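You operate a simulated robot arm through the tools that you are given. There is no shell and no other tool. Be economical: measure what you need, move in short steps, check, and stop when the job is done.

Carry out the task below with a simulated two-armed robot. There is one attempt and no reset: what you move stays moved.

TASK
Carry the pallet seven with both arms and set it on the handling bench.

Only the result counts: the job must be done as asked and must still hold three seconds after the hand-in. Knocking over, shifting, dropping, spilling or breaking anything else fails it.

THE ROBOT
Two 7-joint arms with two-finger parallel grippers on one trunk, on a base that drives. Base frame: it is fixed to the floor where the robot stands at the start and does not move with it; the origin is under the middle of the robot, x ahead of it, y to its left, z up. Lengths are in mm, angles in rad, forces in N, time in s.
The left shoulder is at the start at [-92, 119, 825], the right one opposite. With the tool pointing down near the work surface each hand reaches from about 140 to 580 mm from the robot's upright axis, wherever it stands, measured 20 degrees to its own side. Places, roughly: handling bench [700, 1800, 800]. Payload 3.43 kg a hand.
The tool frame of a hand sits at the grasp point between the pads (the TCP): z along the fingers, y along the line on which they close. The tips reach 30 mm beyond it. Largest opening 94 mm; finger width 28, thickness 10; the body of the gripper, 50 by 96 mm, starts 55 mm behind the TCP.
Orientation is told as [roll, pitch, yaw] about the base's x, y, z axes, in that order, counted from this pose: with the fingers straight down and closing along the base's y, the tool's x points along the base's -x, its y along +y and its z along -z.

THE INTERFACE
- The arms move only by the tool drive_tool. It takes "left_rows", "right_rows" or both (then of equal length, played together; a hand with none holds still); each is one flat list of numbers, 7 for each row, row after row: the turn, a rotation vector about the tool's x, y, z in units of 180 degrees (1.0 is 180 degrees), then the shift along the tool's x, y, z in units of 300 mm (1.0 is 300 mm), then the finger opening in mm, from 0 to 94. In form: [ax, ay, az, tx, ty, tz, gripper, ax, ay, az, tx, ty, tz, gripper, ...]. A call has 1 to 20 rows; each row is the pose to reach, as a shift and turn from the pose commanded when the call began, along the tool's axes at that moment. A call with a number of a shift or a turn outside -1 to 1 is refused whole. Rows are played at 5 a second. More than 50 mm and 0.15 rad between two rows, or a gripper value outside its range, and nothing of the call is played. Where a pose cannot be reached the arm comes as near as it can. A force on the tool above 40 N (or 10 N above the force at the start of the call, whichever is more), or a blocked arm, ends the call early, and 0.2 s more pass. The fingers move at their own pace (about 153 mm/s each) and stop on an object; they squeeze with about 23 N. The grip force told is the motor's: it shows also when the fingers shut on nothing. Time passes only in rows, and 0.2 s behind the last, so rows that repeat a pose let the fingers close. The reply holds the time, the measured pose of the TCP, the force on the tool along the base axes, the opening and the grip force, in the units named above and with some noise, with the torque about the TCP (base axes, N m) and any sound that the robot's microphone picked up.
- Cameras (640 x 400 px; columns grow to the right, rows downward): "scene" is now at [20.4, -21.7, 1517.3]; the picture's right is [-0.30, -0.95, 0.00], its down [-0.83, 0.27, -0.49] and it looks along [0.47, -0.15, -0.87] (base axes); focal length 296 px, centre (320, 200). "left" rides on the left gripper at [76, -14, -102] in its tool frame; the picture's right is [0.18, 0.98, 0.00], its down [-0.75, 0.14, -0.64] and it looks along [-0.63, 0.12, 0.77] (tool axes); focal length 243 px, centre (320, 200). "right" rides on the right gripper at [76, 14, -102] in its tool frame; the picture's right is [-0.18, 0.98, 0.00], its down [-0.75, -0.14, -0.64] and it looks along [-0.63, -0.12, 0.77] (tool axes); focal length 243 px, centre (320, 200).
- camera(camera): a new picture of that camera. It takes no simulated time.
- slide_trunk(by): slides the trunk up (or, below 0, down) by that many mm; the arms and the scene camera ride with it, the base frame stays. It gives what a move gives, with no picture.
- steer(legs): drives the robot by 1 to 6 legs, each [ahead, left, turn to the left] in mm, mm and rad, along the robot's own axes; the way and the turn of a leg run together, so that a leg with both is an arc; at most 1500 mm and 3.142 rad a leg. The arms and the cameras ride along, it lands a little off, and it stops where it bumps. It gives what a move gives.
- head_to(pan, tilt): turns the head with the scene camera to pan (to the left, within 2.496 rad either way) and tilt (down, from -0.506 to 1.204), counted from straight ahead of the robot. It gives what a move gives.
- probe_pixels(camera, pixels): for up to 12 pixels [column, row] of the newest picture of that camera ("zoom" is the newest enlarged one), the place [x, y, z] in the base frame of the surface seen there, good to about 2 mm. It takes no simulated time.
- close_up(camera, box): a new picture of the part [left, top, right, bottom] of that camera's present view, enlarged. It takes no simulated time.
- close_job(): hands the job in; it is judged then, once.

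Keep the steps short. Do not move on a guess: measure, check each grasp and each placing, and mend mistakes. In all there are 80 turns and 58 pictures (those below and enlarged ones count). Leave the grippers open and the arms clear of the work at the hand-in unless told otherwise, and finish with a single line.

The tools are called by a JSON object that holds its "api" and its "payload". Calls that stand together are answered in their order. drive_tool: Moves the arms, as the interface text tells. Its arguments: {"type":"object","properties":{"left_rows":{"type":"array"},"right_rows":{"type":"array"}},"required":[]} The other tools are called the same way: slide_trunk (by) slides the trunk up or down; steer (legs) drives the base; head_to (pan, tilt) turns the head that bears the scene camera; camera (camera) takes a picture; probe_pixels (camera, pixels) gives the place of the surface under pixels of a picture; close_up (camera, box) takes an enlarged picture of a part of a camera's view; close_job () hands the job in.

At the start:

```text
clock: 0.0
left_position: [357.0, 73.1, 1119.1]
left_tool_rot: [0.0, 0.0, 0.001]
left_contact_force: [0.7, 0.2, 0.5]
left_wrist_torque: [0.02, -0.03, 0.02]
left_opening: 94.1
left_grasp_force: 0.0
right_position: [301.9, -203.9, 1087.4]
right_tool_rot: [-0.002, 0.001, 0.0]
right_contact_force: [0.4, 0.7, 0.1]
right_wrist_torque: [-0.05, 0.0, 0.0]
right_opening: 93.8
right_grasp_force: 0.1
trunk travel left (down, up): [-250.0, 85.0]
robot x, y, heading: [-1.0, -5.0, -0.004]
head pan, tilt: [-0.309, 1.058]
```

scene: 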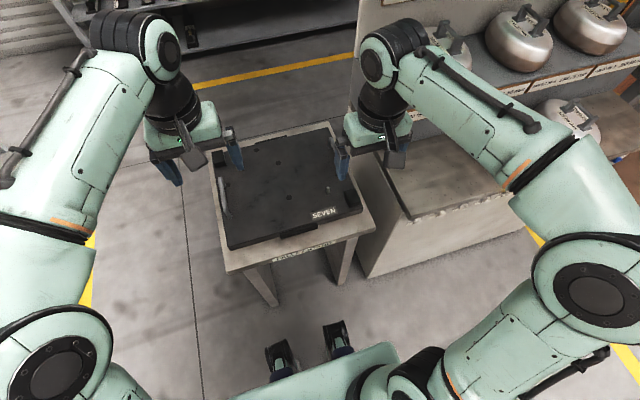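
right: 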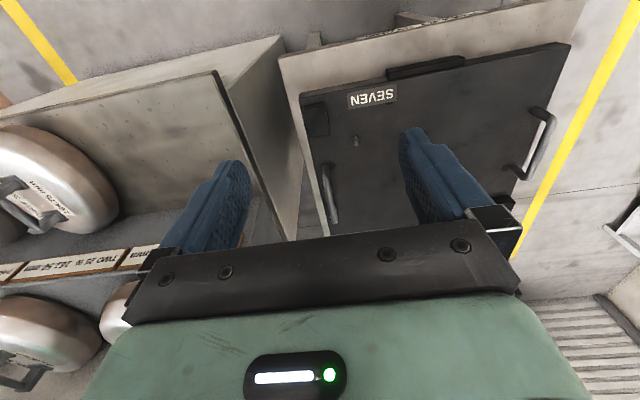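
left: 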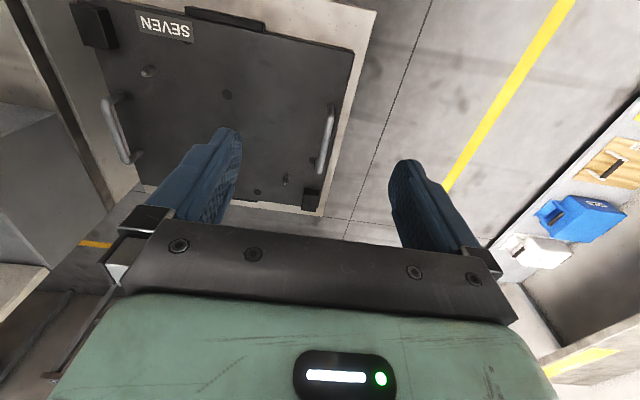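

I see a black pallet marked SEVEN on a small table, with a handle on either side. I'll measure the handles and take enlarged views.

{"api": "close_up", "payload": {"camera": "scene", "box": [190, 110, 390, 270]}}

{"api": "probe_pixels", "payload": {"camera": "right", "pixels": [[325, 165], [333, 220], [551, 118], [512, 172], [537, 145], [302, 95], [570, 42], [355, 140], [425, 68], [450, 150]]}}

{"api": "probe_pixels", "payload": {"camera": "left", "pixels": [[104, 100], [128, 160], [115, 130], [332, 108], [320, 172], [327, 140], [95, 25], [148, 70], [228, 95], [287, 180], [312, 198], [353, 50]]}}

```text
2.50 times, centred on (290, 190) of scene
```

zoom: 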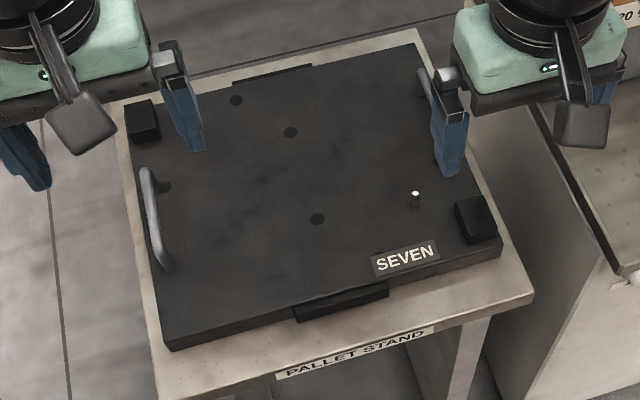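

```text
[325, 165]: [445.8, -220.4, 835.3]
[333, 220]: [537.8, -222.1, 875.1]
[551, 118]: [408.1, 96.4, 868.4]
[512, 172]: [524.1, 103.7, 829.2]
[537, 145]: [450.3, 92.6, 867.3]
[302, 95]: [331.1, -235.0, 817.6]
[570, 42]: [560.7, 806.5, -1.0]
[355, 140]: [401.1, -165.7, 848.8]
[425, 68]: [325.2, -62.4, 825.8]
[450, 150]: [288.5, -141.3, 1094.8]
```

```text
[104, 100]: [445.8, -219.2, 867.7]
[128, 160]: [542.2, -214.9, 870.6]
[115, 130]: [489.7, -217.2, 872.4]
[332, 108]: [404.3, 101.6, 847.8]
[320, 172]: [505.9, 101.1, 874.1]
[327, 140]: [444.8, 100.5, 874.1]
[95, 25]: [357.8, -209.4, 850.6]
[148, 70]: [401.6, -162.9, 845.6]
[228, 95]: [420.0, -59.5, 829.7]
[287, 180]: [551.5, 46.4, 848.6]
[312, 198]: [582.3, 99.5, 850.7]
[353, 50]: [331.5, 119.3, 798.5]
```

Handles: left bar near y=100, right bar near y=-218, tops at z≈873. Next I measure the pallet corners and stand, then turn the head to look at the bench.

{"api": "probe_pixels", "payload": {"camera": "zoom", "pixels": [[172, 338], [496, 243], [415, 50], [130, 148], [160, 380], [520, 295], [340, 300], [145, 175], [165, 262], [422, 75], [318, 218], [270, 78]]}}

{"api": "head_to", "payload": {"pan": 1.2, "tilt": 0.45}}

{"api": "camera", "payload": {"camera": "scene"}}

```text
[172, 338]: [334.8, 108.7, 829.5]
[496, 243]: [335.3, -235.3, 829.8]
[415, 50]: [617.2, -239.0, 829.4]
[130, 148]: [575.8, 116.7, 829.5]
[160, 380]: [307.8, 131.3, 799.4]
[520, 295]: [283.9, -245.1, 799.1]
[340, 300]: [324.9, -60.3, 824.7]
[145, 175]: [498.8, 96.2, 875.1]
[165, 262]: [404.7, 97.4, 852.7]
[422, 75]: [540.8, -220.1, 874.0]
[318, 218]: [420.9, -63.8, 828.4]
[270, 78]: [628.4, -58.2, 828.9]
```

```text
clock: 1.6
left_position: [356.5, 73.5, 1119.2]
left_tool_rot: [0.0, -0.001, -0.002]
left_contact_force: [0.7, -0.1, -0.2]
left_wrist_torque: [0.0, -0.01, 0.02]
left_opening: 94.1
left_grasp_force: 0.1
right_position: [301.8, -202.8, 1089.3]
right_tool_rot: [-0.001, 0.001, 0.0]
right_contact_force: [0.6, 0.4, 0.3]
right_wrist_torque: [-0.01, 0.0, 0.01]
right_opening: 93.9
right_grasp_force: 0.1
trunk travel left (down, up): [-250.0, 85.0]
robot x, y, heading: [1.9, -0.9, 0.002]
head pan, tilt: [1.201, 0.45]
```

```text
53 pictures are left
```

scene: 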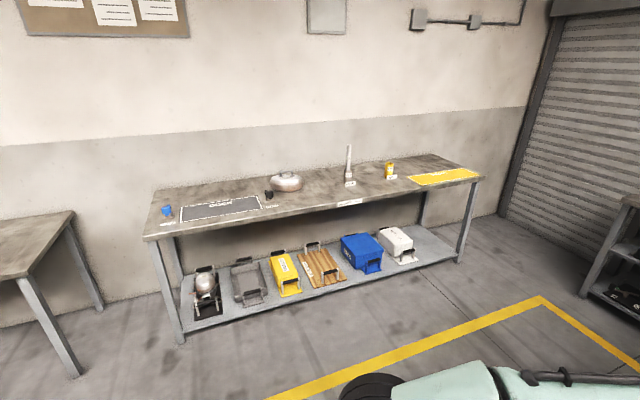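

The bench carries a dark marked field at left (220,208), a yellow field at right (443,177) and some objects between. I enlarge it.

{"api": "close_up", "payload": {"camera": "scene", "box": [140, 130, 320, 242]}}

{"api": "close_up", "payload": {"camera": "scene", "box": [310, 130, 490, 242]}}

{"api": "probe_pixels", "payload": {"camera": "scene", "pixels": [[145, 236], [480, 178], [155, 192], [440, 155], [182, 219], [181, 208], [262, 208], [257, 195], [220, 208], [415, 184], [476, 175], [350, 200]]}}

```text
3.56 times, centred on (230, 186) of scene
```

zoom: 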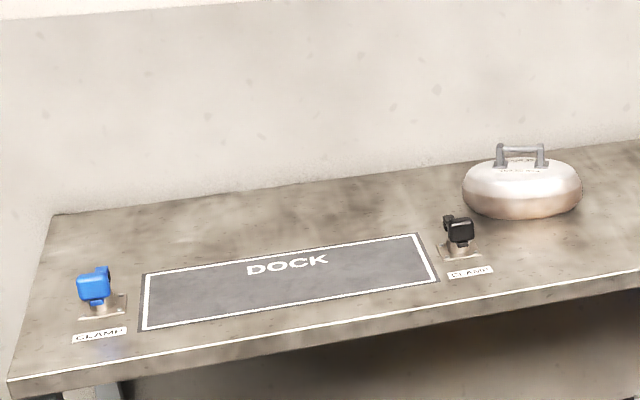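

```text
3.56 times, centred on (400, 186) of scene
```

zoom: 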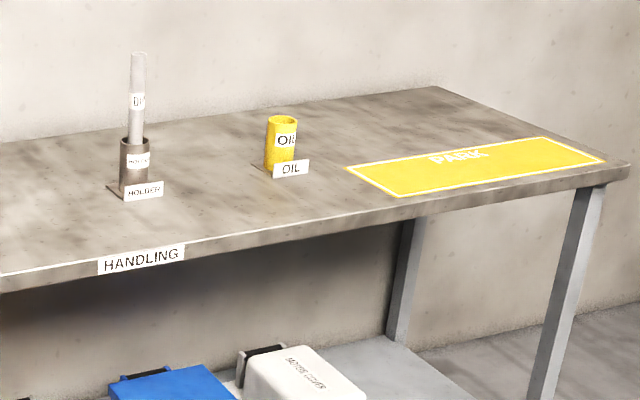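

```text
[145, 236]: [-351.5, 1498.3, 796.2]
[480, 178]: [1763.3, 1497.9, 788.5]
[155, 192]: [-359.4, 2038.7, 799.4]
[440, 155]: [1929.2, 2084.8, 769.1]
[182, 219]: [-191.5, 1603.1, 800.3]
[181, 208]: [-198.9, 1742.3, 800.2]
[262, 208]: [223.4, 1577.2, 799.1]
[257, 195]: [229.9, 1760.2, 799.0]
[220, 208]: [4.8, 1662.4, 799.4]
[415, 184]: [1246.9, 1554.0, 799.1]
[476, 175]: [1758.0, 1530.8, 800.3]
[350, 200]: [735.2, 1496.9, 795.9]
```

I measure the objects standing on the bench to find a free, wide enough spot.

{"api": "probe_pixels", "payload": {"camera": "zoom", "pixels": [[120, 192], [150, 190], [138, 60], [255, 165], [283, 120], [308, 172], [345, 168], [545, 138], [603, 161], [398, 194], [430, 90]]}}

{"api": "probe_pixels", "payload": {"camera": "scene", "pixels": [[271, 184], [301, 184], [286, 190], [283, 172], [275, 205], [268, 192], [340, 202], [20, 278], [75, 375], [72, 212], [545, 300], [635, 200]]}}

{"api": "head_to", "payload": {"pan": 0.5, "tilt": 0.75}}

{"api": "camera", "payload": {"camera": "scene"}}

{"api": "head_to", "payload": {"pan": 1.9, "tilt": 0.75}}

{"api": "camera", "payload": {"camera": "scene"}}

```text
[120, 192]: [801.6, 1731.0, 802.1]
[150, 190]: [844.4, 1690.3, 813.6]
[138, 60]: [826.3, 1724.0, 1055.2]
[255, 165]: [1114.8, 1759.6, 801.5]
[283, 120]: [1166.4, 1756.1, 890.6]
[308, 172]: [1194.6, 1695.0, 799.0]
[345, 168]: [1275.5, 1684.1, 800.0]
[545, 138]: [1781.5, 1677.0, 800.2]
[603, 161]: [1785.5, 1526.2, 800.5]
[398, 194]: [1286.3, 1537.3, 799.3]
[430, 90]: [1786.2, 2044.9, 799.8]
```

```text
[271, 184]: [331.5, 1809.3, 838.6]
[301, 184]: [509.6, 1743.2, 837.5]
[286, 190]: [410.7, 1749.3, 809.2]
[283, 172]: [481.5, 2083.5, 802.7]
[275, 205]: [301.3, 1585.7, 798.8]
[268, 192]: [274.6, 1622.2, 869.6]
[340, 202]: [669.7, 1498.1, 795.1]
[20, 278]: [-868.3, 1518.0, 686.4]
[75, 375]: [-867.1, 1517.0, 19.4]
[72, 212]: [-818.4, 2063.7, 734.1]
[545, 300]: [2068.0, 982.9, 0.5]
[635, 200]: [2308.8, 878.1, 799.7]
```

```text
clock: 2.7
left_position: [355.7, 72.8, 1119.2]
left_tool_rot: [0.0, 0.0, 0.0]
left_contact_force: [-0.3, -0.4, -0.1]
left_wrist_torque: [-0.05, -0.02, 0.03]
left_opening: 94.0
left_grasp_force: 0.2
right_position: [301.0, -203.3, 1088.7]
right_tool_rot: [0.001, 0.001, 0.0]
right_contact_force: [-0.2, 0.3, 0.0]
right_wrist_torque: [0.0, 0.0, 0.01]
right_opening: 94.2
right_grasp_force: 0.0
trunk travel left (down, up): [-250.0, 85.0]
robot x, y, heading: [0.8, 1.0, -0.001]
head pan, tilt: [0.499, 0.75]
```

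```text
50 pictures are left
```

scene: 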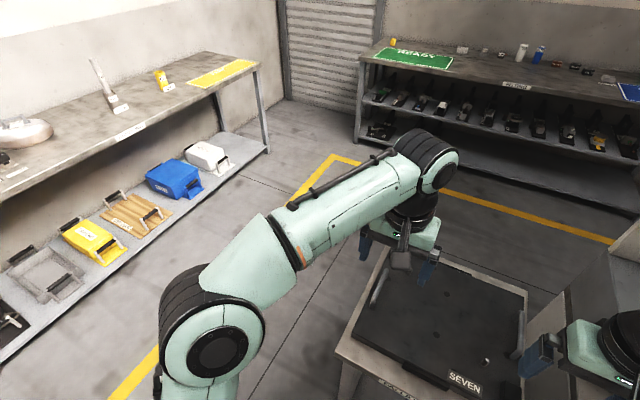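

```text
clock: 4.2
left_position: [355.4, 73.6, 1120.9]
left_tool_rot: [-0.001, -0.001, -0.001]
left_contact_force: [-0.2, -0.3, 0.4]
left_wrist_torque: [0.0, 0.03, 0.02]
left_opening: 94.3
left_grasp_force: 0.1
right_position: [301.8, -203.6, 1089.2]
right_tool_rot: [-0.001, 0.0, -0.001]
right_contact_force: [-0.4, 0.1, 0.1]
right_wrist_torque: [0.0, 0.03, -0.01]
right_opening: 94.1
right_grasp_force: 0.0
trunk travel left (down, up): [-250.0, 85.0]
robot x, y, heading: [-0.7, -1.2, 0.002]
head pan, tilt: [1.901, 0.75]
```

```text
49 pictures are left
```

scene: 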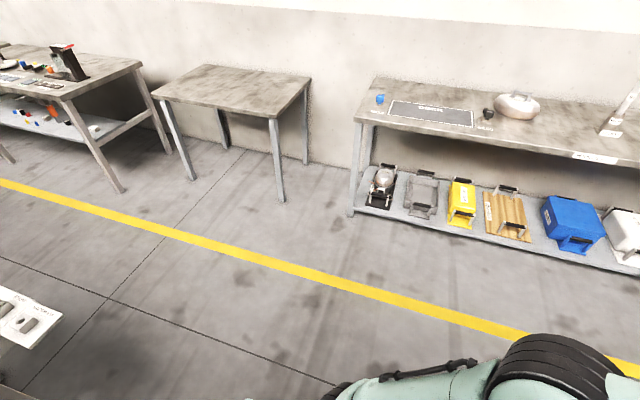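

Floor is clear, and the only free patch wide enough is the yellow field at bench x≈1210–1790 (pallet measures about 282 × 345). The handles are staggered: left centre x≈453, right x≈492. I move both open grippers above the handles, still 55 mm clear.

{"api": "drive_tool", "payload": {"left_rows": [0, 0, 0, -0.054, 0.0145, 0.089, 94, 0, 0, 0, -0.108, 0.029, 0.178, 94, 0, 0, 0, -0.162, 0.0435, 0.267, 94, 0, 0, 0, -0.216, 0.058, 0.356, 94, 0, 0, 0, -0.27, 0.0725, 0.445, 94, 0, 0, 0, -0.323, 0.087, 0.533, 94], "right_rows": [0, 0, 0, -0.106, -0.009, 0.072, 94, 0, 0, 0, -0.211, -0.017, 0.143, 94, 0, 0, 0, -0.317, -0.026, 0.215, 94, 0, 0, 0, -0.422, -0.035, 0.287, 94, 0, 0, 0, -0.528, -0.043, 0.358, 94, 0, 0, 0, -0.633, -0.052, 0.43, 94]}}

{"api": "camera", "payload": {"camera": "left"}}

{"api": "camera", "payload": {"camera": "right"}}

{"api": "probe_pixels", "payload": {"camera": "scene", "pixels": [[20, 320], [5, 300], [40, 330], [120, 190]]}}

```text
clock: 5.6
left_position: [455.9, 100.0, 959.0]
left_tool_rot: [0.001, 0.003, 0.0]
left_contact_force: [0.0, 0.9, -0.5]
left_wrist_torque: [0.01, 0.04, -0.01]
left_opening: 93.8
left_grasp_force: 0.0
right_position: [493.9, -218.5, 958.1]
right_tool_rot: [0.0, 0.0, 0.0]
right_contact_force: [-0.1, -0.2, -0.4]
right_wrist_torque: [0.01, 0.02, 0.05]
right_opening: 93.9
right_grasp_force: 0.0
trunk travel left (down, up): [-250.0, 85.0]
robot x, y, heading: [1.9, 2.2, 0.002]
head pan, tilt: [1.901, 0.75]
```

```text
48 pictures are left
```

left: 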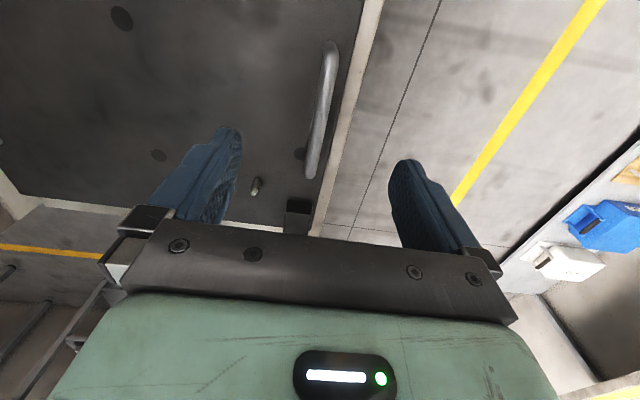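

```text
47 pictures are left
```

right: 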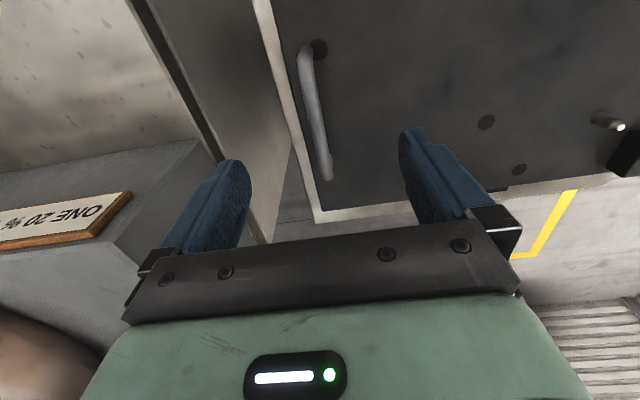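

```text
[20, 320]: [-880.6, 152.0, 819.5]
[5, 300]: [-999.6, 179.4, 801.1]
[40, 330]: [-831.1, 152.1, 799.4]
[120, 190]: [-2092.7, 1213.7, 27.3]
```

I measure the bars precisely, and the cabinet edge next to the right hand.

{"api": "probe_pixels", "payload": {"camera": "left", "pixels": [[330, 50], [327, 80], [321, 110], [315, 140], [311, 172], [335, 100], [345, 130], [331, 62], [322, 62]]}}

{"api": "probe_pixels", "payload": {"camera": "right", "pixels": [[302, 55], [308, 80], [313, 105], [319, 135], [327, 172], [308, 200], [217, 150], [150, 20], [260, 20], [195, 150], [309, 90], [320, 90]]}}

```text
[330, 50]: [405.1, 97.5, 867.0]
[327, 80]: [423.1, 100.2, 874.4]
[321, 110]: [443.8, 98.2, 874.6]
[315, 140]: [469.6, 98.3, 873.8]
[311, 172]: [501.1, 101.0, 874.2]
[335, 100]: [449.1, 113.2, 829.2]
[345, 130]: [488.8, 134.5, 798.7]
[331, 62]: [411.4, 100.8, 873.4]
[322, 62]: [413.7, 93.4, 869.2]
```

```text
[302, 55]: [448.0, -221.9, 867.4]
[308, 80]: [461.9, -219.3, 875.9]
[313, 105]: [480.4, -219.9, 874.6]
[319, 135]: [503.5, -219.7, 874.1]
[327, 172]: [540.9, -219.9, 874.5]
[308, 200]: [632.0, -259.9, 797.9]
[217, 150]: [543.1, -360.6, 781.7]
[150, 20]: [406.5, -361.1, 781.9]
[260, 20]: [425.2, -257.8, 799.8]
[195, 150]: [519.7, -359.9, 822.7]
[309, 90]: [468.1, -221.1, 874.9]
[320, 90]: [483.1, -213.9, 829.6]
```

Bars sit at y=99.5 and y=-220, centre z≈867; both hands are right above. I go down 93 mm with the grippers open.

{"api": "drive_tool", "payload": {"left_rows": [0, 0, 0, 0, 0, 0.1, 94, 0, 0, 0, 0, 0, 0.2, 94, 0, 0, 0, 0, 0, 0.27, 94, 0, 0, 0, 0, 0, 0.31, 94], "right_rows": [0, 0, 0, 0, -0.004, 0.1, 94, 0, 0, 0, 0, -0.004, 0.2, 94, 0, 0, 0, 0, -0.004, 0.27, 94, 0, 0, 0, 0, -0.004, 0.308, 94]}}

{"api": "camera", "payload": {"camera": "left"}}

{"api": "camera", "payload": {"camera": "right"}}

```text
clock: 6.6
left_position: [453.0, 98.6, 865.3]
left_tool_rot: [0.0, 0.0, 0.0]
left_contact_force: [-0.4, 0.0, 0.0]
left_wrist_torque: [0.05, 0.01, 0.0]
left_opening: 94.1
left_grasp_force: 0.1
right_position: [491.6, -220.5, 866.9]
right_tool_rot: [0.0, 0.0, 0.001]
right_contact_force: [-0.4, 0.1, -0.9]
right_wrist_torque: [0.0, 0.04, -0.02]
right_opening: 94.0
right_grasp_force: 0.0
trunk travel left (down, up): [-250.0, 85.0]
robot x, y, heading: [-0.2, -0.9, -0.002]
head pan, tilt: [1.901, 0.75]
```

```text
46 pictures are left
```

left: 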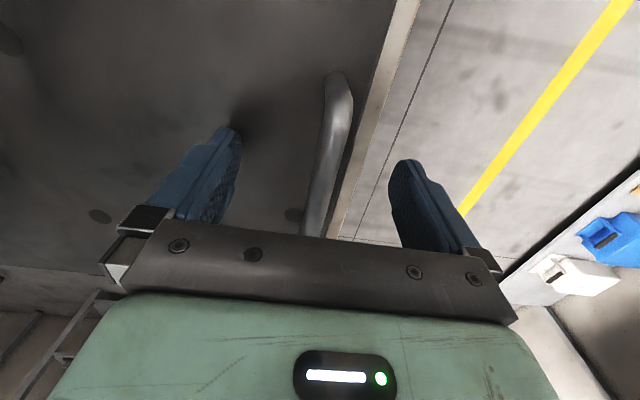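

```text
45 pictures are left
```

right: 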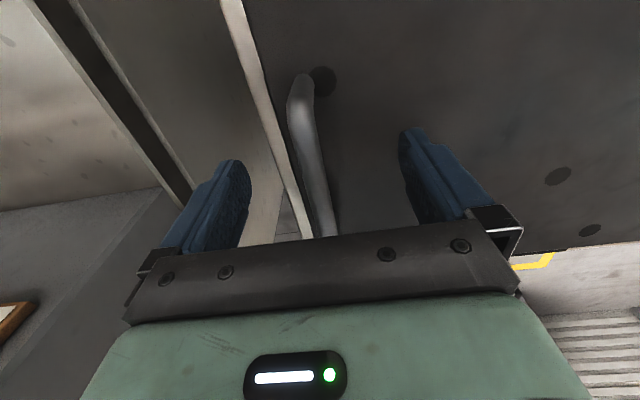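

The bars lie between the fingers on both hands. I close both grippers without moving.

{"api": "drive_tool", "payload": {"left_rows": [0, 0, 0, 0, 0, 0, 40, 0, 0, 0, 0, 0, 0, 0, 0, 0, 0, 0, 0, 0, 0, 0, 0, 0, 0, 0, 0, 0], "right_rows": [0, 0, 0, 0, 0, 0, 40, 0, 0, 0, 0, 0, 0, 0, 0, 0, 0, 0, 0, 0, 0, 0, 0, 0, 0, 0, 0, 0]}}

```text
clock: 7.6
left_position: [453.4, 99.2, 866.4]
left_tool_rot: [0.002, -0.001, 0.0]
left_contact_force: [-1.6, 4.1, 0.5]
left_wrist_torque: [-0.03, -0.33, -0.08]
left_opening: 16.5
left_grasp_force: 22.7
right_position: [492.6, -220.4, 867.9]
right_tool_rot: [-0.003, 0.0, 0.0]
right_contact_force: [0.6, -6.8, -0.4]
right_wrist_torque: [0.02, -0.17, 0.04]
right_opening: 16.3
right_grasp_force: 23.3
trunk travel left (down, up): [-250.0, 85.0]
robot x, y, heading: [1.5, -5.2, 0.0]
head pan, tilt: [1.901, 0.75]
```

Both hold bars 16 mm thick at 23 N. I lift by the trunk, a small 20 mm first, and read the load.

{"api": "slide_trunk", "payload": {"by": 20}}

{"api": "head_to", "payload": {"pan": 0.0, "tilt": 1.0}}

{"api": "camera", "payload": {"camera": "scene"}}

```text
clock: 8.3
left_position: [452.5, 98.7, 884.6]
left_tool_rot: [0.002, 0.004, 0.0]
left_contact_force: [0.2, 9.0, -9.9]
left_wrist_torque: [0.04, 0.08, 0.1]
left_opening: 16.7
left_grasp_force: 22.9
right_position: [492.3, -220.1, 885.7]
right_tool_rot: [-0.002, 0.004, 0.0]
right_contact_force: [-0.6, -8.8, -9.5]
right_wrist_torque: [0.0, 0.1, 0.08]
right_opening: 16.7
right_grasp_force: 22.6
trunk travel left (down, up): [-270.0, 65.0]
robot x, y, heading: [-0.6, 4.9, 0.001]
head pan, tilt: [1.901, 0.75]
```

```text
clock: 10.2
left_position: [452.7, 100.1, 886.1]
left_tool_rot: [0.003, 0.002, 0.001]
left_contact_force: [-1.5, 13.8, -10.5]
left_wrist_torque: [-0.06, -0.01, 0.02]
left_opening: 16.7
left_grasp_force: 22.8
right_position: [492.1, -221.3, 886.0]
right_tool_rot: [-0.002, 0.003, 0.0]
right_contact_force: [1.9, -13.4, -9.5]
right_wrist_torque: [0.03, 0.14, 0.11]
right_opening: 16.3
right_grasp_force: 23.9
trunk travel left (down, up): [-270.0, 65.0]
robot x, y, heading: [3.5, 2.3, 0.001]
head pan, tilt: [0.0, 1.0]
```

```text
44 pictures are left
```

scene: 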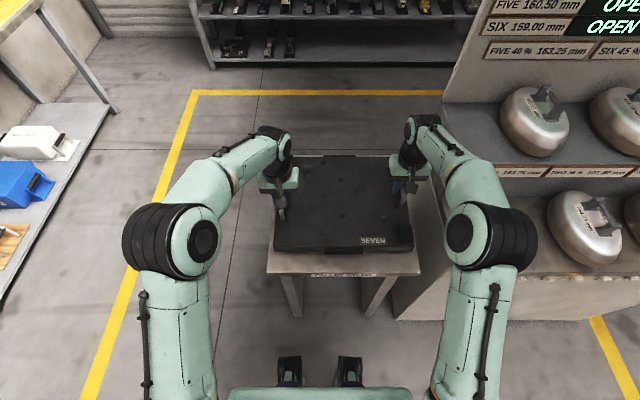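

Pallet is clear of the stand; about 10 N hangs on each hand, with a sideways squeeze of 13 N between hands. I relieve it by moving each hand outward 1 mm.

{"api": "drive_tool", "payload": {"left_rows": [0, 0, 0, 0, 0.0033, 0, 0, 0, 0, 0, 0, 0.0033, 0, 0], "right_rows": [0, 0, 0, 0, -0.0033, 0, 0, 0, 0, 0, 0, -0.0033, 0, 0]}}

{"api": "slide_trunk", "payload": {"by": 60}}

```text
clock: 10.8
left_position: [454.5, 100.1, 885.8]
left_tool_rot: [0.0, 0.002, 0.0]
left_contact_force: [-0.3, 10.4, -10.5]
left_wrist_torque: [-0.05, 0.15, 0.09]
left_opening: 16.2
left_grasp_force: 23.1
right_position: [492.2, -220.3, 887.7]
right_tool_rot: [-0.001, 0.002, -0.001]
right_contact_force: [1.2, -10.0, -9.5]
right_wrist_torque: [0.02, -0.01, 0.06]
right_opening: 16.3
right_grasp_force: 22.8
trunk travel left (down, up): [-270.0, 65.0]
robot x, y, heading: [-0.0, -3.5, 0.004]
head pan, tilt: [0.0, 1.0]
```

```text
clock: 11.8
left_position: [452.0, 99.9, 945.3]
left_tool_rot: [-0.001, 0.003, 0.0]
left_contact_force: [-0.5, 5.1, -9.1]
left_wrist_torque: [-0.03, 0.26, 0.09]
left_opening: 16.4
left_grasp_force: 22.7
right_position: [491.2, -220.6, 946.7]
right_tool_rot: [0.001, 0.002, -0.001]
right_contact_force: [-0.3, -5.2, -10.1]
right_wrist_torque: [0.04, -0.18, 0.12]
right_opening: 16.6
right_grasp_force: 23.1
trunk travel left (down, up): [-330.0, 5.0]
robot x, y, heading: [-1.1, 0.2, -0.002]
head pan, tilt: [0.0, 1.0]
```

Load is calm and the pallet hangs level. I drive back 250 mm, then left 350 mm, away from stand and cabinet.

{"api": "steer", "payload": {"legs": [[-250, 0, 0], [0, 350, 0]]}}

{"api": "camera", "payload": {"camera": "scene"}}

```text
clock: 16.8
left_position: [204.2, 452.5, 947.4]
left_tool_rot: [0.0, 0.003, 0.006]
left_contact_force: [0.6, -5.7, -9.8]
left_wrist_torque: [-0.02, 0.08, 0.05]
left_opening: 16.3
left_grasp_force: 23.4
right_position: [243.5, 132.8, 945.2]
right_tool_rot: [0.0, 0.001, 0.005]
right_contact_force: [-0.8, 5.9, -9.4]
right_wrist_torque: [-0.03, 0.05, 0.06]
right_opening: 16.4
right_grasp_force: 23.1
trunk travel left (down, up): [-330.0, 5.0]
robot x, y, heading: [-251.2, 352.4, 0.01]
head pan, tilt: [0.0, 1.0]
```

```text
43 pictures are left
```

scene: 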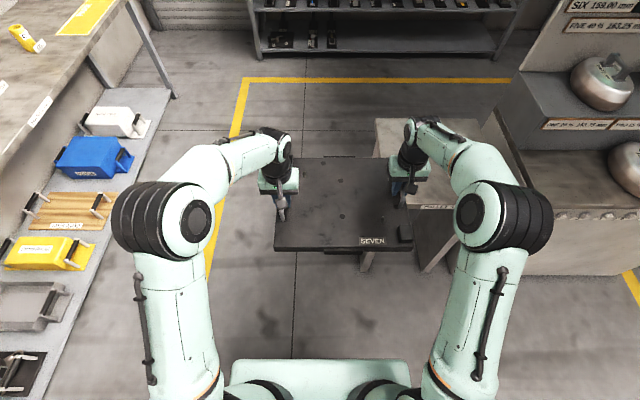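

All steady. I go left another 330 mm and then turn 90 degrees left in two legs; the sweep stays short of the bench edge (y=1498).

{"api": "steer", "payload": {"legs": [[0, 330, 0], [0, 0, 0.78], [0, 0, 0.78]]}}

{"api": "camera", "payload": {"camera": "scene"}}

```text
clock: 24.4
left_position: [-347.4, 1135.5, 945.7]
left_tool_rot: [0.001, 0.003, 1.564]
left_contact_force: [1.4, -0.5, -9.0]
left_wrist_torque: [0.0, -0.04, 0.11]
left_opening: 16.4
left_grasp_force: 23.2
right_position: [-28.1, 1172.5, 946.2]
right_tool_rot: [0.0, 0.002, 1.565]
right_contact_force: [-2.2, -0.5, -10.4]
right_wrist_torque: [-0.16, -0.01, 0.06]
right_opening: 16.3
right_grasp_force: 23.2
trunk travel left (down, up): [-330.0, 5.0]
robot x, y, heading: [-250.2, 678.4, 1.563]
head pan, tilt: [0.0, 1.0]
```

```text
42 pictures are left
```

scene: 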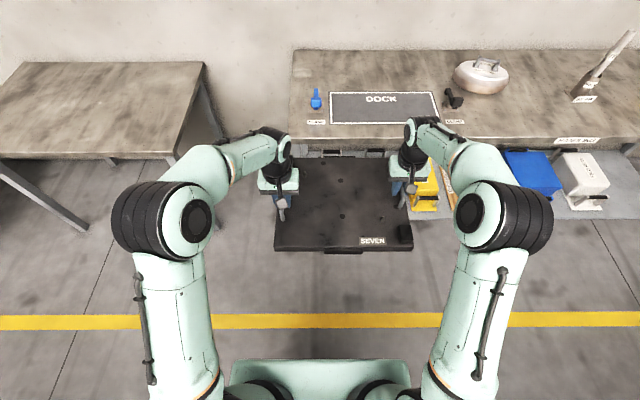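

Now I strafe right toward the free field, in two legs of 845 mm, at y≈680 well clear of bench and stand.

{"api": "steer", "payload": {"legs": [[0, -845, 0.008], [0, -845, 0]]}}

{"api": "camera", "payload": {"camera": "scene"}}

```text
clock: 39.6
left_position: [1340.8, 1134.4, 946.9]
left_tool_rot: [-0.001, 0.003, 1.573]
left_contact_force: [1.8, -0.4, -9.7]
left_wrist_torque: [-0.01, 0.04, 0.06]
left_opening: 16.4
left_grasp_force: 23.6
right_position: [1661.4, 1174.3, 946.1]
right_tool_rot: [0.0, 0.002, 1.575]
right_contact_force: [-2.1, -0.1, -10.0]
right_wrist_torque: [-0.08, 0.0, 0.11]
right_opening: 16.3
right_grasp_force: 22.8
trunk travel left (down, up): [-330.0, 5.0]
robot x, y, heading: [1444.4, 683.0, 1.572]
head pan, tilt: [0.0, 1.0]
```

```text
41 pictures are left
```

scene: 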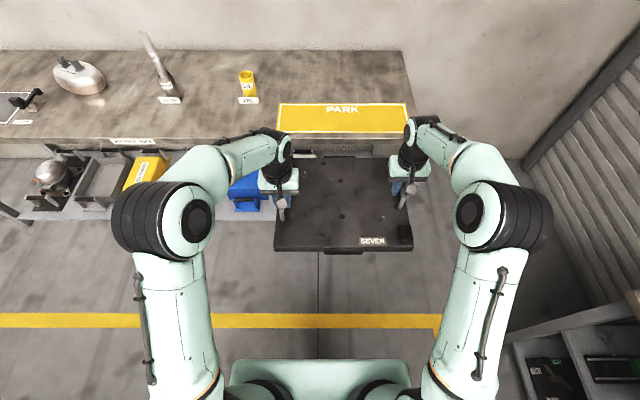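

Pallet is aligned with the yellow PARK field. Before moving ahead I measure the base's front, the bench edge and the shelf goods below.

{"api": "probe_pixels", "payload": {"camera": "scene", "pixels": [[320, 358], [265, 383], [300, 155], [246, 200], [160, 175], [225, 225], [276, 133], [408, 133], [340, 142], [257, 103], [408, 100]]}}

{"api": "head_to", "payload": {"pan": 0.0, "tilt": 1.2}}

{"api": "camera", "payload": {"camera": "scene"}}

{"api": "probe_pixels", "payload": {"camera": "scene", "pixels": [[320, 325], [290, 300], [350, 300], [275, 205], [410, 205], [340, 208]]}}

```text
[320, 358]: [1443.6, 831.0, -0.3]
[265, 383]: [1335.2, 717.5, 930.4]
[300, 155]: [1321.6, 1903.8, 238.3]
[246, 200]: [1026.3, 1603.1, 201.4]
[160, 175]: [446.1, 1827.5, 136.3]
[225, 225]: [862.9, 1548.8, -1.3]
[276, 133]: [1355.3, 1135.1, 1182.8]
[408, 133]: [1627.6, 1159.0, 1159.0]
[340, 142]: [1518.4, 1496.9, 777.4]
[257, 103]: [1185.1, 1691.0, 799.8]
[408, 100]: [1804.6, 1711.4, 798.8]
```

```text
clock: 40.3
left_position: [1340.7, 1134.6, 946.9]
left_tool_rot: [-0.002, 0.001, 1.572]
left_contact_force: [1.2, 0.8, -9.4]
left_wrist_torque: [-0.15, 0.01, 0.09]
left_opening: 16.5
left_grasp_force: 23.1
right_position: [1660.8, 1173.4, 945.8]
right_tool_rot: [0.001, 0.004, 1.572]
right_contact_force: [-1.1, -1.1, -9.6]
right_wrist_torque: [0.02, 0.01, 0.03]
right_opening: 16.3
right_grasp_force: 22.4
trunk travel left (down, up): [-330.0, 5.0]
robot x, y, heading: [1441.2, 681.2, 1.569]
head pan, tilt: [0.0, 1.201]
```

```text
40 pictures are left
```

scene: 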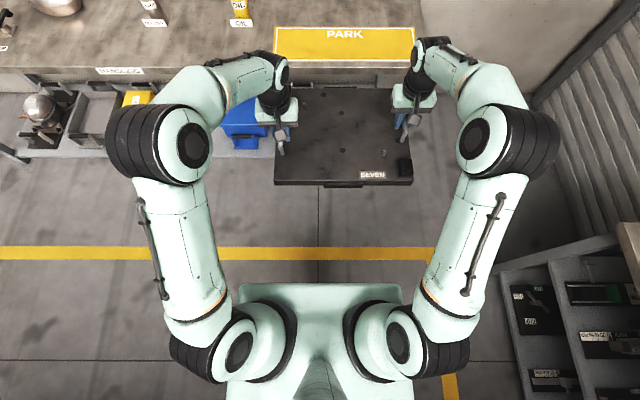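

```text
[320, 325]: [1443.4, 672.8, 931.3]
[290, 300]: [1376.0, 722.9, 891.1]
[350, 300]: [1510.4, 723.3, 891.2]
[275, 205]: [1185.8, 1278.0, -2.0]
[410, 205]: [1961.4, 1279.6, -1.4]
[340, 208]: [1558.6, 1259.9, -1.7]
```

The way is free: nothing above 800 between x=1210 and 1790. I drive ahead 300 mm, then 225 mm, pallet bottom at about z=879.

{"api": "steer", "payload": {"legs": [[300, 0, 0], [225, 0, 0]]}}

{"api": "camera", "payload": {"camera": "scene"}}

{"api": "probe_pixels", "payload": {"camera": "scene", "pixels": [[278, 180], [410, 180], [275, 95], [390, 90], [250, 190], [450, 190], [160, 140], [500, 140], [345, 184], [260, 60], [430, 50]]}}

```text
clock: 43.7
left_position: [1340.1, 1657.7, 945.6]
left_tool_rot: [-0.001, 0.003, 1.57]
left_contact_force: [1.8, 1.4, -10.3]
left_wrist_torque: [-0.03, 0.02, 0.04]
left_opening: 16.6
left_grasp_force: 23.1
right_position: [1662.0, 1696.9, 944.8]
right_tool_rot: [0.0, 0.002, 1.571]
right_contact_force: [-1.5, -0.5, -10.6]
right_wrist_torque: [-0.11, 0.01, 0.05]
right_opening: 16.2
right_grasp_force: 22.5
trunk travel left (down, up): [-330.0, 5.0]
robot x, y, heading: [1443.2, 1206.7, 1.569]
head pan, tilt: [0.0, 1.201]
```

```text
39 pictures are left
```

scene: 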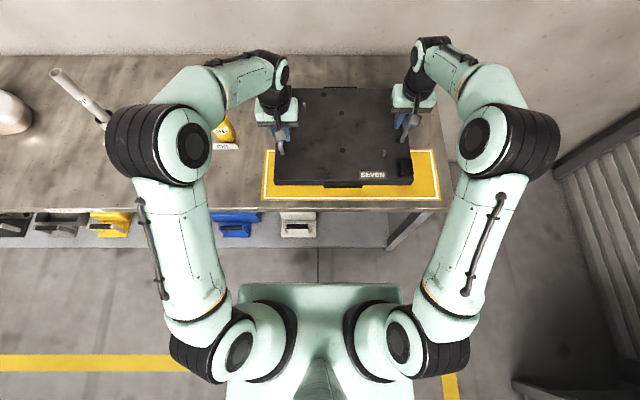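

```text
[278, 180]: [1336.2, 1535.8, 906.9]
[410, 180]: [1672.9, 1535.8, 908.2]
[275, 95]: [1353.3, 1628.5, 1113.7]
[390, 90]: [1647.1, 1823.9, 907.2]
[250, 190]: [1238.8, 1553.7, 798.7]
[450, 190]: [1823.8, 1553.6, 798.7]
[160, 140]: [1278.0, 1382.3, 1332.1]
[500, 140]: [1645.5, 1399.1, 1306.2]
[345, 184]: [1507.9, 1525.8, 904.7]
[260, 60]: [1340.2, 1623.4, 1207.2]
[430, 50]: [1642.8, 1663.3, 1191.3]
```

Pallet front edge is at y≈1527, 30 mm inside the bench edge, and all round free. Plate top is 907; it needs to come down about 77.5 mm. I lower 70 mm first.

{"api": "slide_trunk", "payload": {"by": -70}}

{"api": "camera", "payload": {"camera": "scene"}}

{"api": "probe_pixels", "payload": {"camera": "scene", "pixels": [[280, 180], [408, 180], [300, 100], [385, 100], [340, 170], [345, 186], [345, 192]]}}

```text
clock: 44.7
left_position: [1341.0, 1658.6, 876.0]
left_tool_rot: [0.001, 0.001, 1.571]
left_contact_force: [1.5, 0.2, -10.4]
left_wrist_torque: [-0.18, -0.01, 0.05]
left_opening: 16.5
left_grasp_force: 22.6
right_position: [1661.7, 1696.7, 876.9]
right_tool_rot: [-0.002, 0.003, 1.572]
right_contact_force: [-1.3, -0.4, -10.2]
right_wrist_torque: [0.04, 0.03, 0.01]
right_opening: 16.7
right_grasp_force: 22.8
trunk travel left (down, up): [-260.0, 75.0]
robot x, y, heading: [1440.8, 1208.9, 1.57]
head pan, tilt: [0.0, 1.201]
```

```text
38 pictures are left
```

scene: 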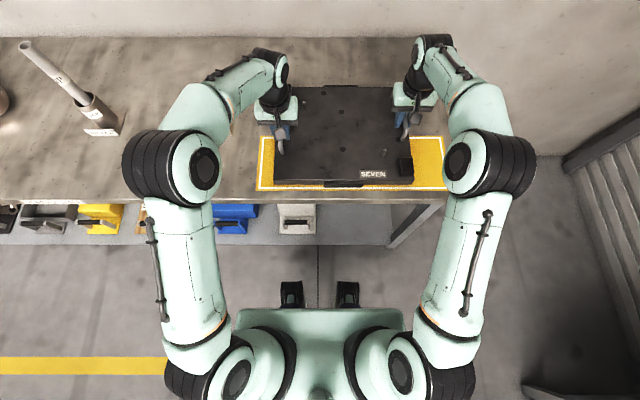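

```text
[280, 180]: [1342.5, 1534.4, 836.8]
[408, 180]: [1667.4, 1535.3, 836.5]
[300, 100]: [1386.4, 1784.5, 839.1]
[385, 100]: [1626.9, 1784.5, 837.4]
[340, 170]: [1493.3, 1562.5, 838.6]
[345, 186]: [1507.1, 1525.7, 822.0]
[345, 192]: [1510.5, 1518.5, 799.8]
```

About 7–8 mm left. I lower 6 mm, then 2 mm, reading the load each time.

{"api": "slide_trunk", "payload": {"by": -6}}

{"api": "slide_trunk", "payload": {"by": -2}}

```text
clock: 45.3
left_position: [1341.5, 1659.1, 870.4]
left_tool_rot: [0.0, 0.006, 1.57]
left_contact_force: [1.4, -0.2, -10.1]
left_wrist_torque: [-0.1, 0.02, 0.08]
left_opening: 16.2
left_grasp_force: 23.0
right_position: [1660.4, 1697.7, 871.4]
right_tool_rot: [0.001, 0.002, 1.571]
right_contact_force: [-0.6, -1.0, -10.8]
right_wrist_torque: [-0.09, 0.0, 0.03]
right_opening: 16.5
right_grasp_force: 23.4
trunk travel left (down, up): [-254.0, 81.0]
robot x, y, heading: [1442.9, 1206.0, 1.571]
head pan, tilt: [0.0, 1.201]
```

```text
clock: 45.8
left_position: [1342.5, 1658.5, 867.1]
left_tool_rot: [0.0, 0.002, 1.57]
left_contact_force: [1.3, 0.3, -9.3]
left_wrist_torque: [0.07, 0.0, 0.04]
left_opening: 16.6
left_grasp_force: 22.7
right_position: [1661.4, 1696.3, 868.8]
right_tool_rot: [0.0, 0.004, 1.571]
right_contact_force: [-0.2, -0.6, -8.7]
right_wrist_torque: [-0.19, 0.02, 0.04]
right_opening: 16.6
right_grasp_force: 23.1
trunk travel left (down, up): [-252.0, 83.0]
robot x, y, heading: [1437.9, 1207.6, 1.577]
head pan, tilt: [0.0, 1.201]
```

Load is just starting to drop, so contact is beginning. I lower 1.5 mm more.

{"api": "slide_trunk", "payload": {"by": -1.5}}

```text
clock: 46.3
left_position: [1340.2, 1657.8, 865.8]
left_tool_rot: [0.0, 0.003, 1.572]
left_contact_force: [0.4, 1.5, -8.5]
left_wrist_torque: [0.52, -0.02, 0.1]
left_opening: 16.6
left_grasp_force: 23.0
right_position: [1661.4, 1697.2, 868.2]
right_tool_rot: [0.0, 0.0, 1.57]
right_contact_force: [-1.0, -2.5, -0.9]
right_wrist_torque: [0.63, 0.01, 0.07]
right_opening: 16.7
right_grasp_force: 23.5
trunk travel left (down, up): [-250.0, 85.0]
robot x, y, heading: [1441.0, 1203.3, 1.57]
head pan, tilt: [0.0, 1.201]
```

The right side rests; the left still carries 8.5 N. I lower the left hand 1.5 mm and the right 0.3 mm.

{"api": "drive_tool", "payload": {"left_rows": [0, 0, 0, 0, 0, 0.0025, 0, 0, 0, 0, 0, 0, 0.005, 0, 0, 0, 0, 0, 0, 0.005, 0], "right_rows": [0, 0, 0, 0, 0, 0.0005, 0, 0, 0, 0, 0, 0, 0.001, 0, 0, 0, 0, 0, 0, 0.001, 0]}}

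```text
clock: 47.1
left_position: [1341.1, 1657.9, 866.0]
left_tool_rot: [-0.001, 0.0, 1.571]
left_contact_force: [-0.5, -1.4, 9.6]
left_wrist_torque: [-0.58, -0.01, 0.05]
left_opening: 16.7
left_grasp_force: 22.6
right_position: [1661.1, 1697.0, 867.6]
right_tool_rot: [0.0, 0.0, 1.57]
right_contact_force: [0.8, 6.3, 4.7]
right_wrist_torque: [-0.65, 0.01, 0.04]
right_opening: 16.6
right_grasp_force: 22.8
trunk travel left (down, up): [-250.0, 85.0]
robot x, y, heading: [1440.4, 1206.4, 1.57]
head pan, tilt: [0.0, 1.201]
```

The pallet now rests fully (hands press slightly down). I open slowly in place, slightly relieving the press.

{"api": "drive_tool", "payload": {"left_rows": [0, 0, 0, 0, 0, -0.002, 0, 0, 0, 0, 0, 0, -0.002, 30, 0, 0, 0, 0, 0, -0.002, 60, 0, 0, 0, 0, 0, -0.002, 94, 0, 0, 0, 0, 0, -0.002, 94], "right_rows": [0, 0, 0, 0, 0, -0.001, 0, 0, 0, 0, 0, 0, -0.001, 30, 0, 0, 0, 0, 0, -0.001, 60, 0, 0, 0, 0, 0, -0.001, 94, 0, 0, 0, 0, 0, -0.001, 94]}}

{"api": "camera", "payload": {"camera": "left"}}

{"api": "camera", "payload": {"camera": "right"}}

```text
clock: 48.3
left_position: [1339.9, 1657.7, 865.4]
left_tool_rot: [-0.001, 0.002, 1.57]
left_contact_force: [-0.3, 0.6, -0.7]
left_wrist_torque: [0.0, 0.02, 0.02]
left_opening: 94.0
left_grasp_force: 0.1
right_position: [1660.6, 1697.6, 867.2]
right_tool_rot: [-0.001, 0.003, 1.571]
right_contact_force: [0.3, 0.1, -0.3]
right_wrist_torque: [-0.03, 0.0, 0.01]
right_opening: 94.2
right_grasp_force: 0.1
trunk travel left (down, up): [-250.0, 85.0]
robot x, y, heading: [1440.1, 1202.8, 1.567]
head pan, tilt: [0.0, 1.201]
```

```text
37 pictures are left
```

left: 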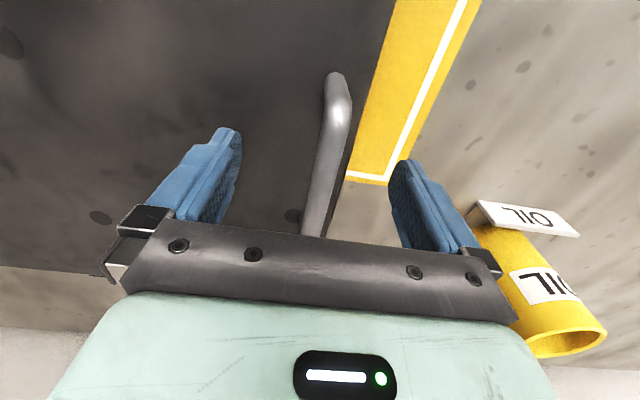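

```text
36 pictures are left
```

right: 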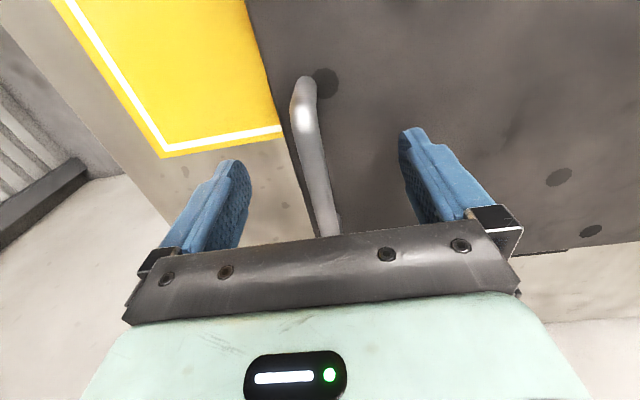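

Both grippers are open with the bars free between them. I raise straight up about 80 mm by trunk, then 100 mm more with the arms.

{"api": "slide_trunk", "payload": {"by": 80}}

{"api": "drive_tool", "payload": {"left_rows": [0, 0, 0, 0, 0, -0.11, 94, 0, 0, 0, 0, 0, -0.22, 94, 0, 0, 0, 0, 0, -0.33, 94], "right_rows": [0, 0, 0, 0, 0, -0.11, 94, 0, 0, 0, 0, 0, -0.22, 94, 0, 0, 0, 0, 0, -0.33, 94]}}

{"api": "steer", "payload": {"legs": [[-300, 0, 0]]}}

{"api": "head_to", "payload": {"pan": 0.0, "tilt": 0.85}}

{"api": "camera", "payload": {"camera": "scene"}}

```text
clock: 49.5
left_position: [1340.9, 1657.5, 945.7]
left_tool_rot: [0.001, 0.003, 1.57]
left_contact_force: [0.1, -1.0, -0.3]
left_wrist_torque: [0.02, -0.01, -0.02]
left_opening: 94.2
left_grasp_force: 0.1
right_position: [1661.3, 1695.7, 947.2]
right_tool_rot: [0.001, 0.001, 1.57]
right_contact_force: [0.2, -0.6, 0.2]
right_wrist_torque: [0.0, 0.02, -0.01]
right_opening: 93.6
right_grasp_force: 0.0
trunk travel left (down, up): [-330.0, 5.0]
robot x, y, heading: [1442.2, 1204.2, 1.571]
head pan, tilt: [0.0, 1.201]
```

```text
clock: 50.3
left_position: [1340.9, 1657.2, 1044.6]
left_tool_rot: [-0.002, 0.003, 1.571]
left_contact_force: [-0.3, 0.3, 0.1]
left_wrist_torque: [0.0, -0.03, -0.02]
left_opening: 93.7
left_grasp_force: 0.0
right_position: [1661.0, 1695.4, 1046.5]
right_tool_rot: [-0.001, 0.002, 1.57]
right_contact_force: [0.4, 0.0, 0.0]
right_wrist_torque: [0.01, 0.01, 0.01]
right_opening: 94.2
right_grasp_force: 0.1
trunk travel left (down, up): [-330.0, 5.0]
robot x, y, heading: [1440.8, 1206.0, 1.569]
head pan, tilt: [0.0, 1.201]
```

```text
clock: 52.3
left_position: [1340.4, 1359.2, 1044.8]
left_tool_rot: [0.0, 0.002, 1.572]
left_contact_force: [-0.4, 0.2, -0.2]
left_wrist_torque: [0.01, 0.02, 0.02]
left_opening: 93.9
left_grasp_force: 0.0
right_position: [1661.1, 1397.1, 1046.8]
right_tool_rot: [0.0, 0.001, 1.574]
right_contact_force: [0.3, 0.2, -0.5]
right_wrist_torque: [0.0, 0.01, 0.03]
right_opening: 93.9
right_grasp_force: 0.1
trunk travel left (down, up): [-330.0, 5.0]
robot x, y, heading: [1442.1, 906.0, 1.568]
head pan, tilt: [0.0, 1.201]
```

```text
clock: 53.2
left_position: [1340.5, 1358.7, 1044.1]
left_tool_rot: [-0.001, 0.001, 1.574]
left_contact_force: [0.2, -0.2, -0.3]
left_wrist_torque: [-0.01, 0.01, -0.02]
left_opening: 94.0
left_grasp_force: 0.0
right_position: [1661.2, 1396.6, 1045.5]
right_tool_rot: [-0.001, 0.002, 1.574]
right_contact_force: [0.9, 1.3, -0.7]
right_wrist_torque: [0.0, 0.01, 0.0]
right_opening: 93.7
right_grasp_force: 0.1
trunk travel left (down, up): [-330.0, 5.0]
robot x, y, heading: [1440.6, 907.1, 1.576]
head pan, tilt: [0.0, 0.85]
```

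```text
35 pictures are left
```

scene: 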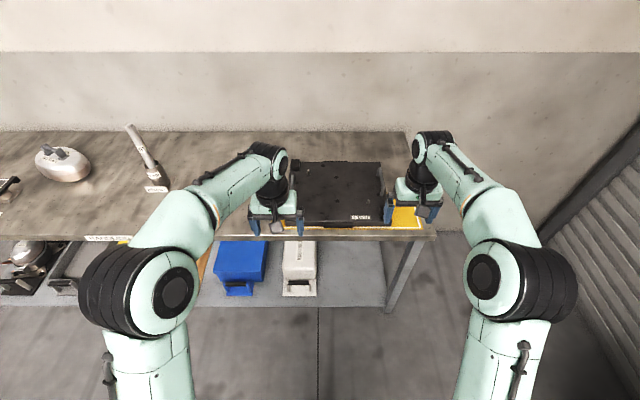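

The pallet lies on the bench at (340,195) and the arms are clear. A last probe for level.

{"api": "probe_pixels", "payload": {"camera": "scene", "pixels": [[308, 215], [375, 210], [310, 170], [365, 170], [340, 195], [340, 224]]}}

```text
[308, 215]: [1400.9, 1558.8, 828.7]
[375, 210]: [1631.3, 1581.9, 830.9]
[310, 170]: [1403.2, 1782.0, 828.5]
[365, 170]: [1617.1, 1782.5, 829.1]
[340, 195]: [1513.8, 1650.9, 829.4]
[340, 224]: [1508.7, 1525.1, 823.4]
```

The plate is level at z≈829, flat on the bench (800). I hand in.

{"api": "close_job", "payload": {}}

```text
The job is handed in.
```

Pallet seven was carried with both arms and now rests level on the handling bench, on the yellow PARK field; the grippers are open, the arms are clear, and the job is handed in.
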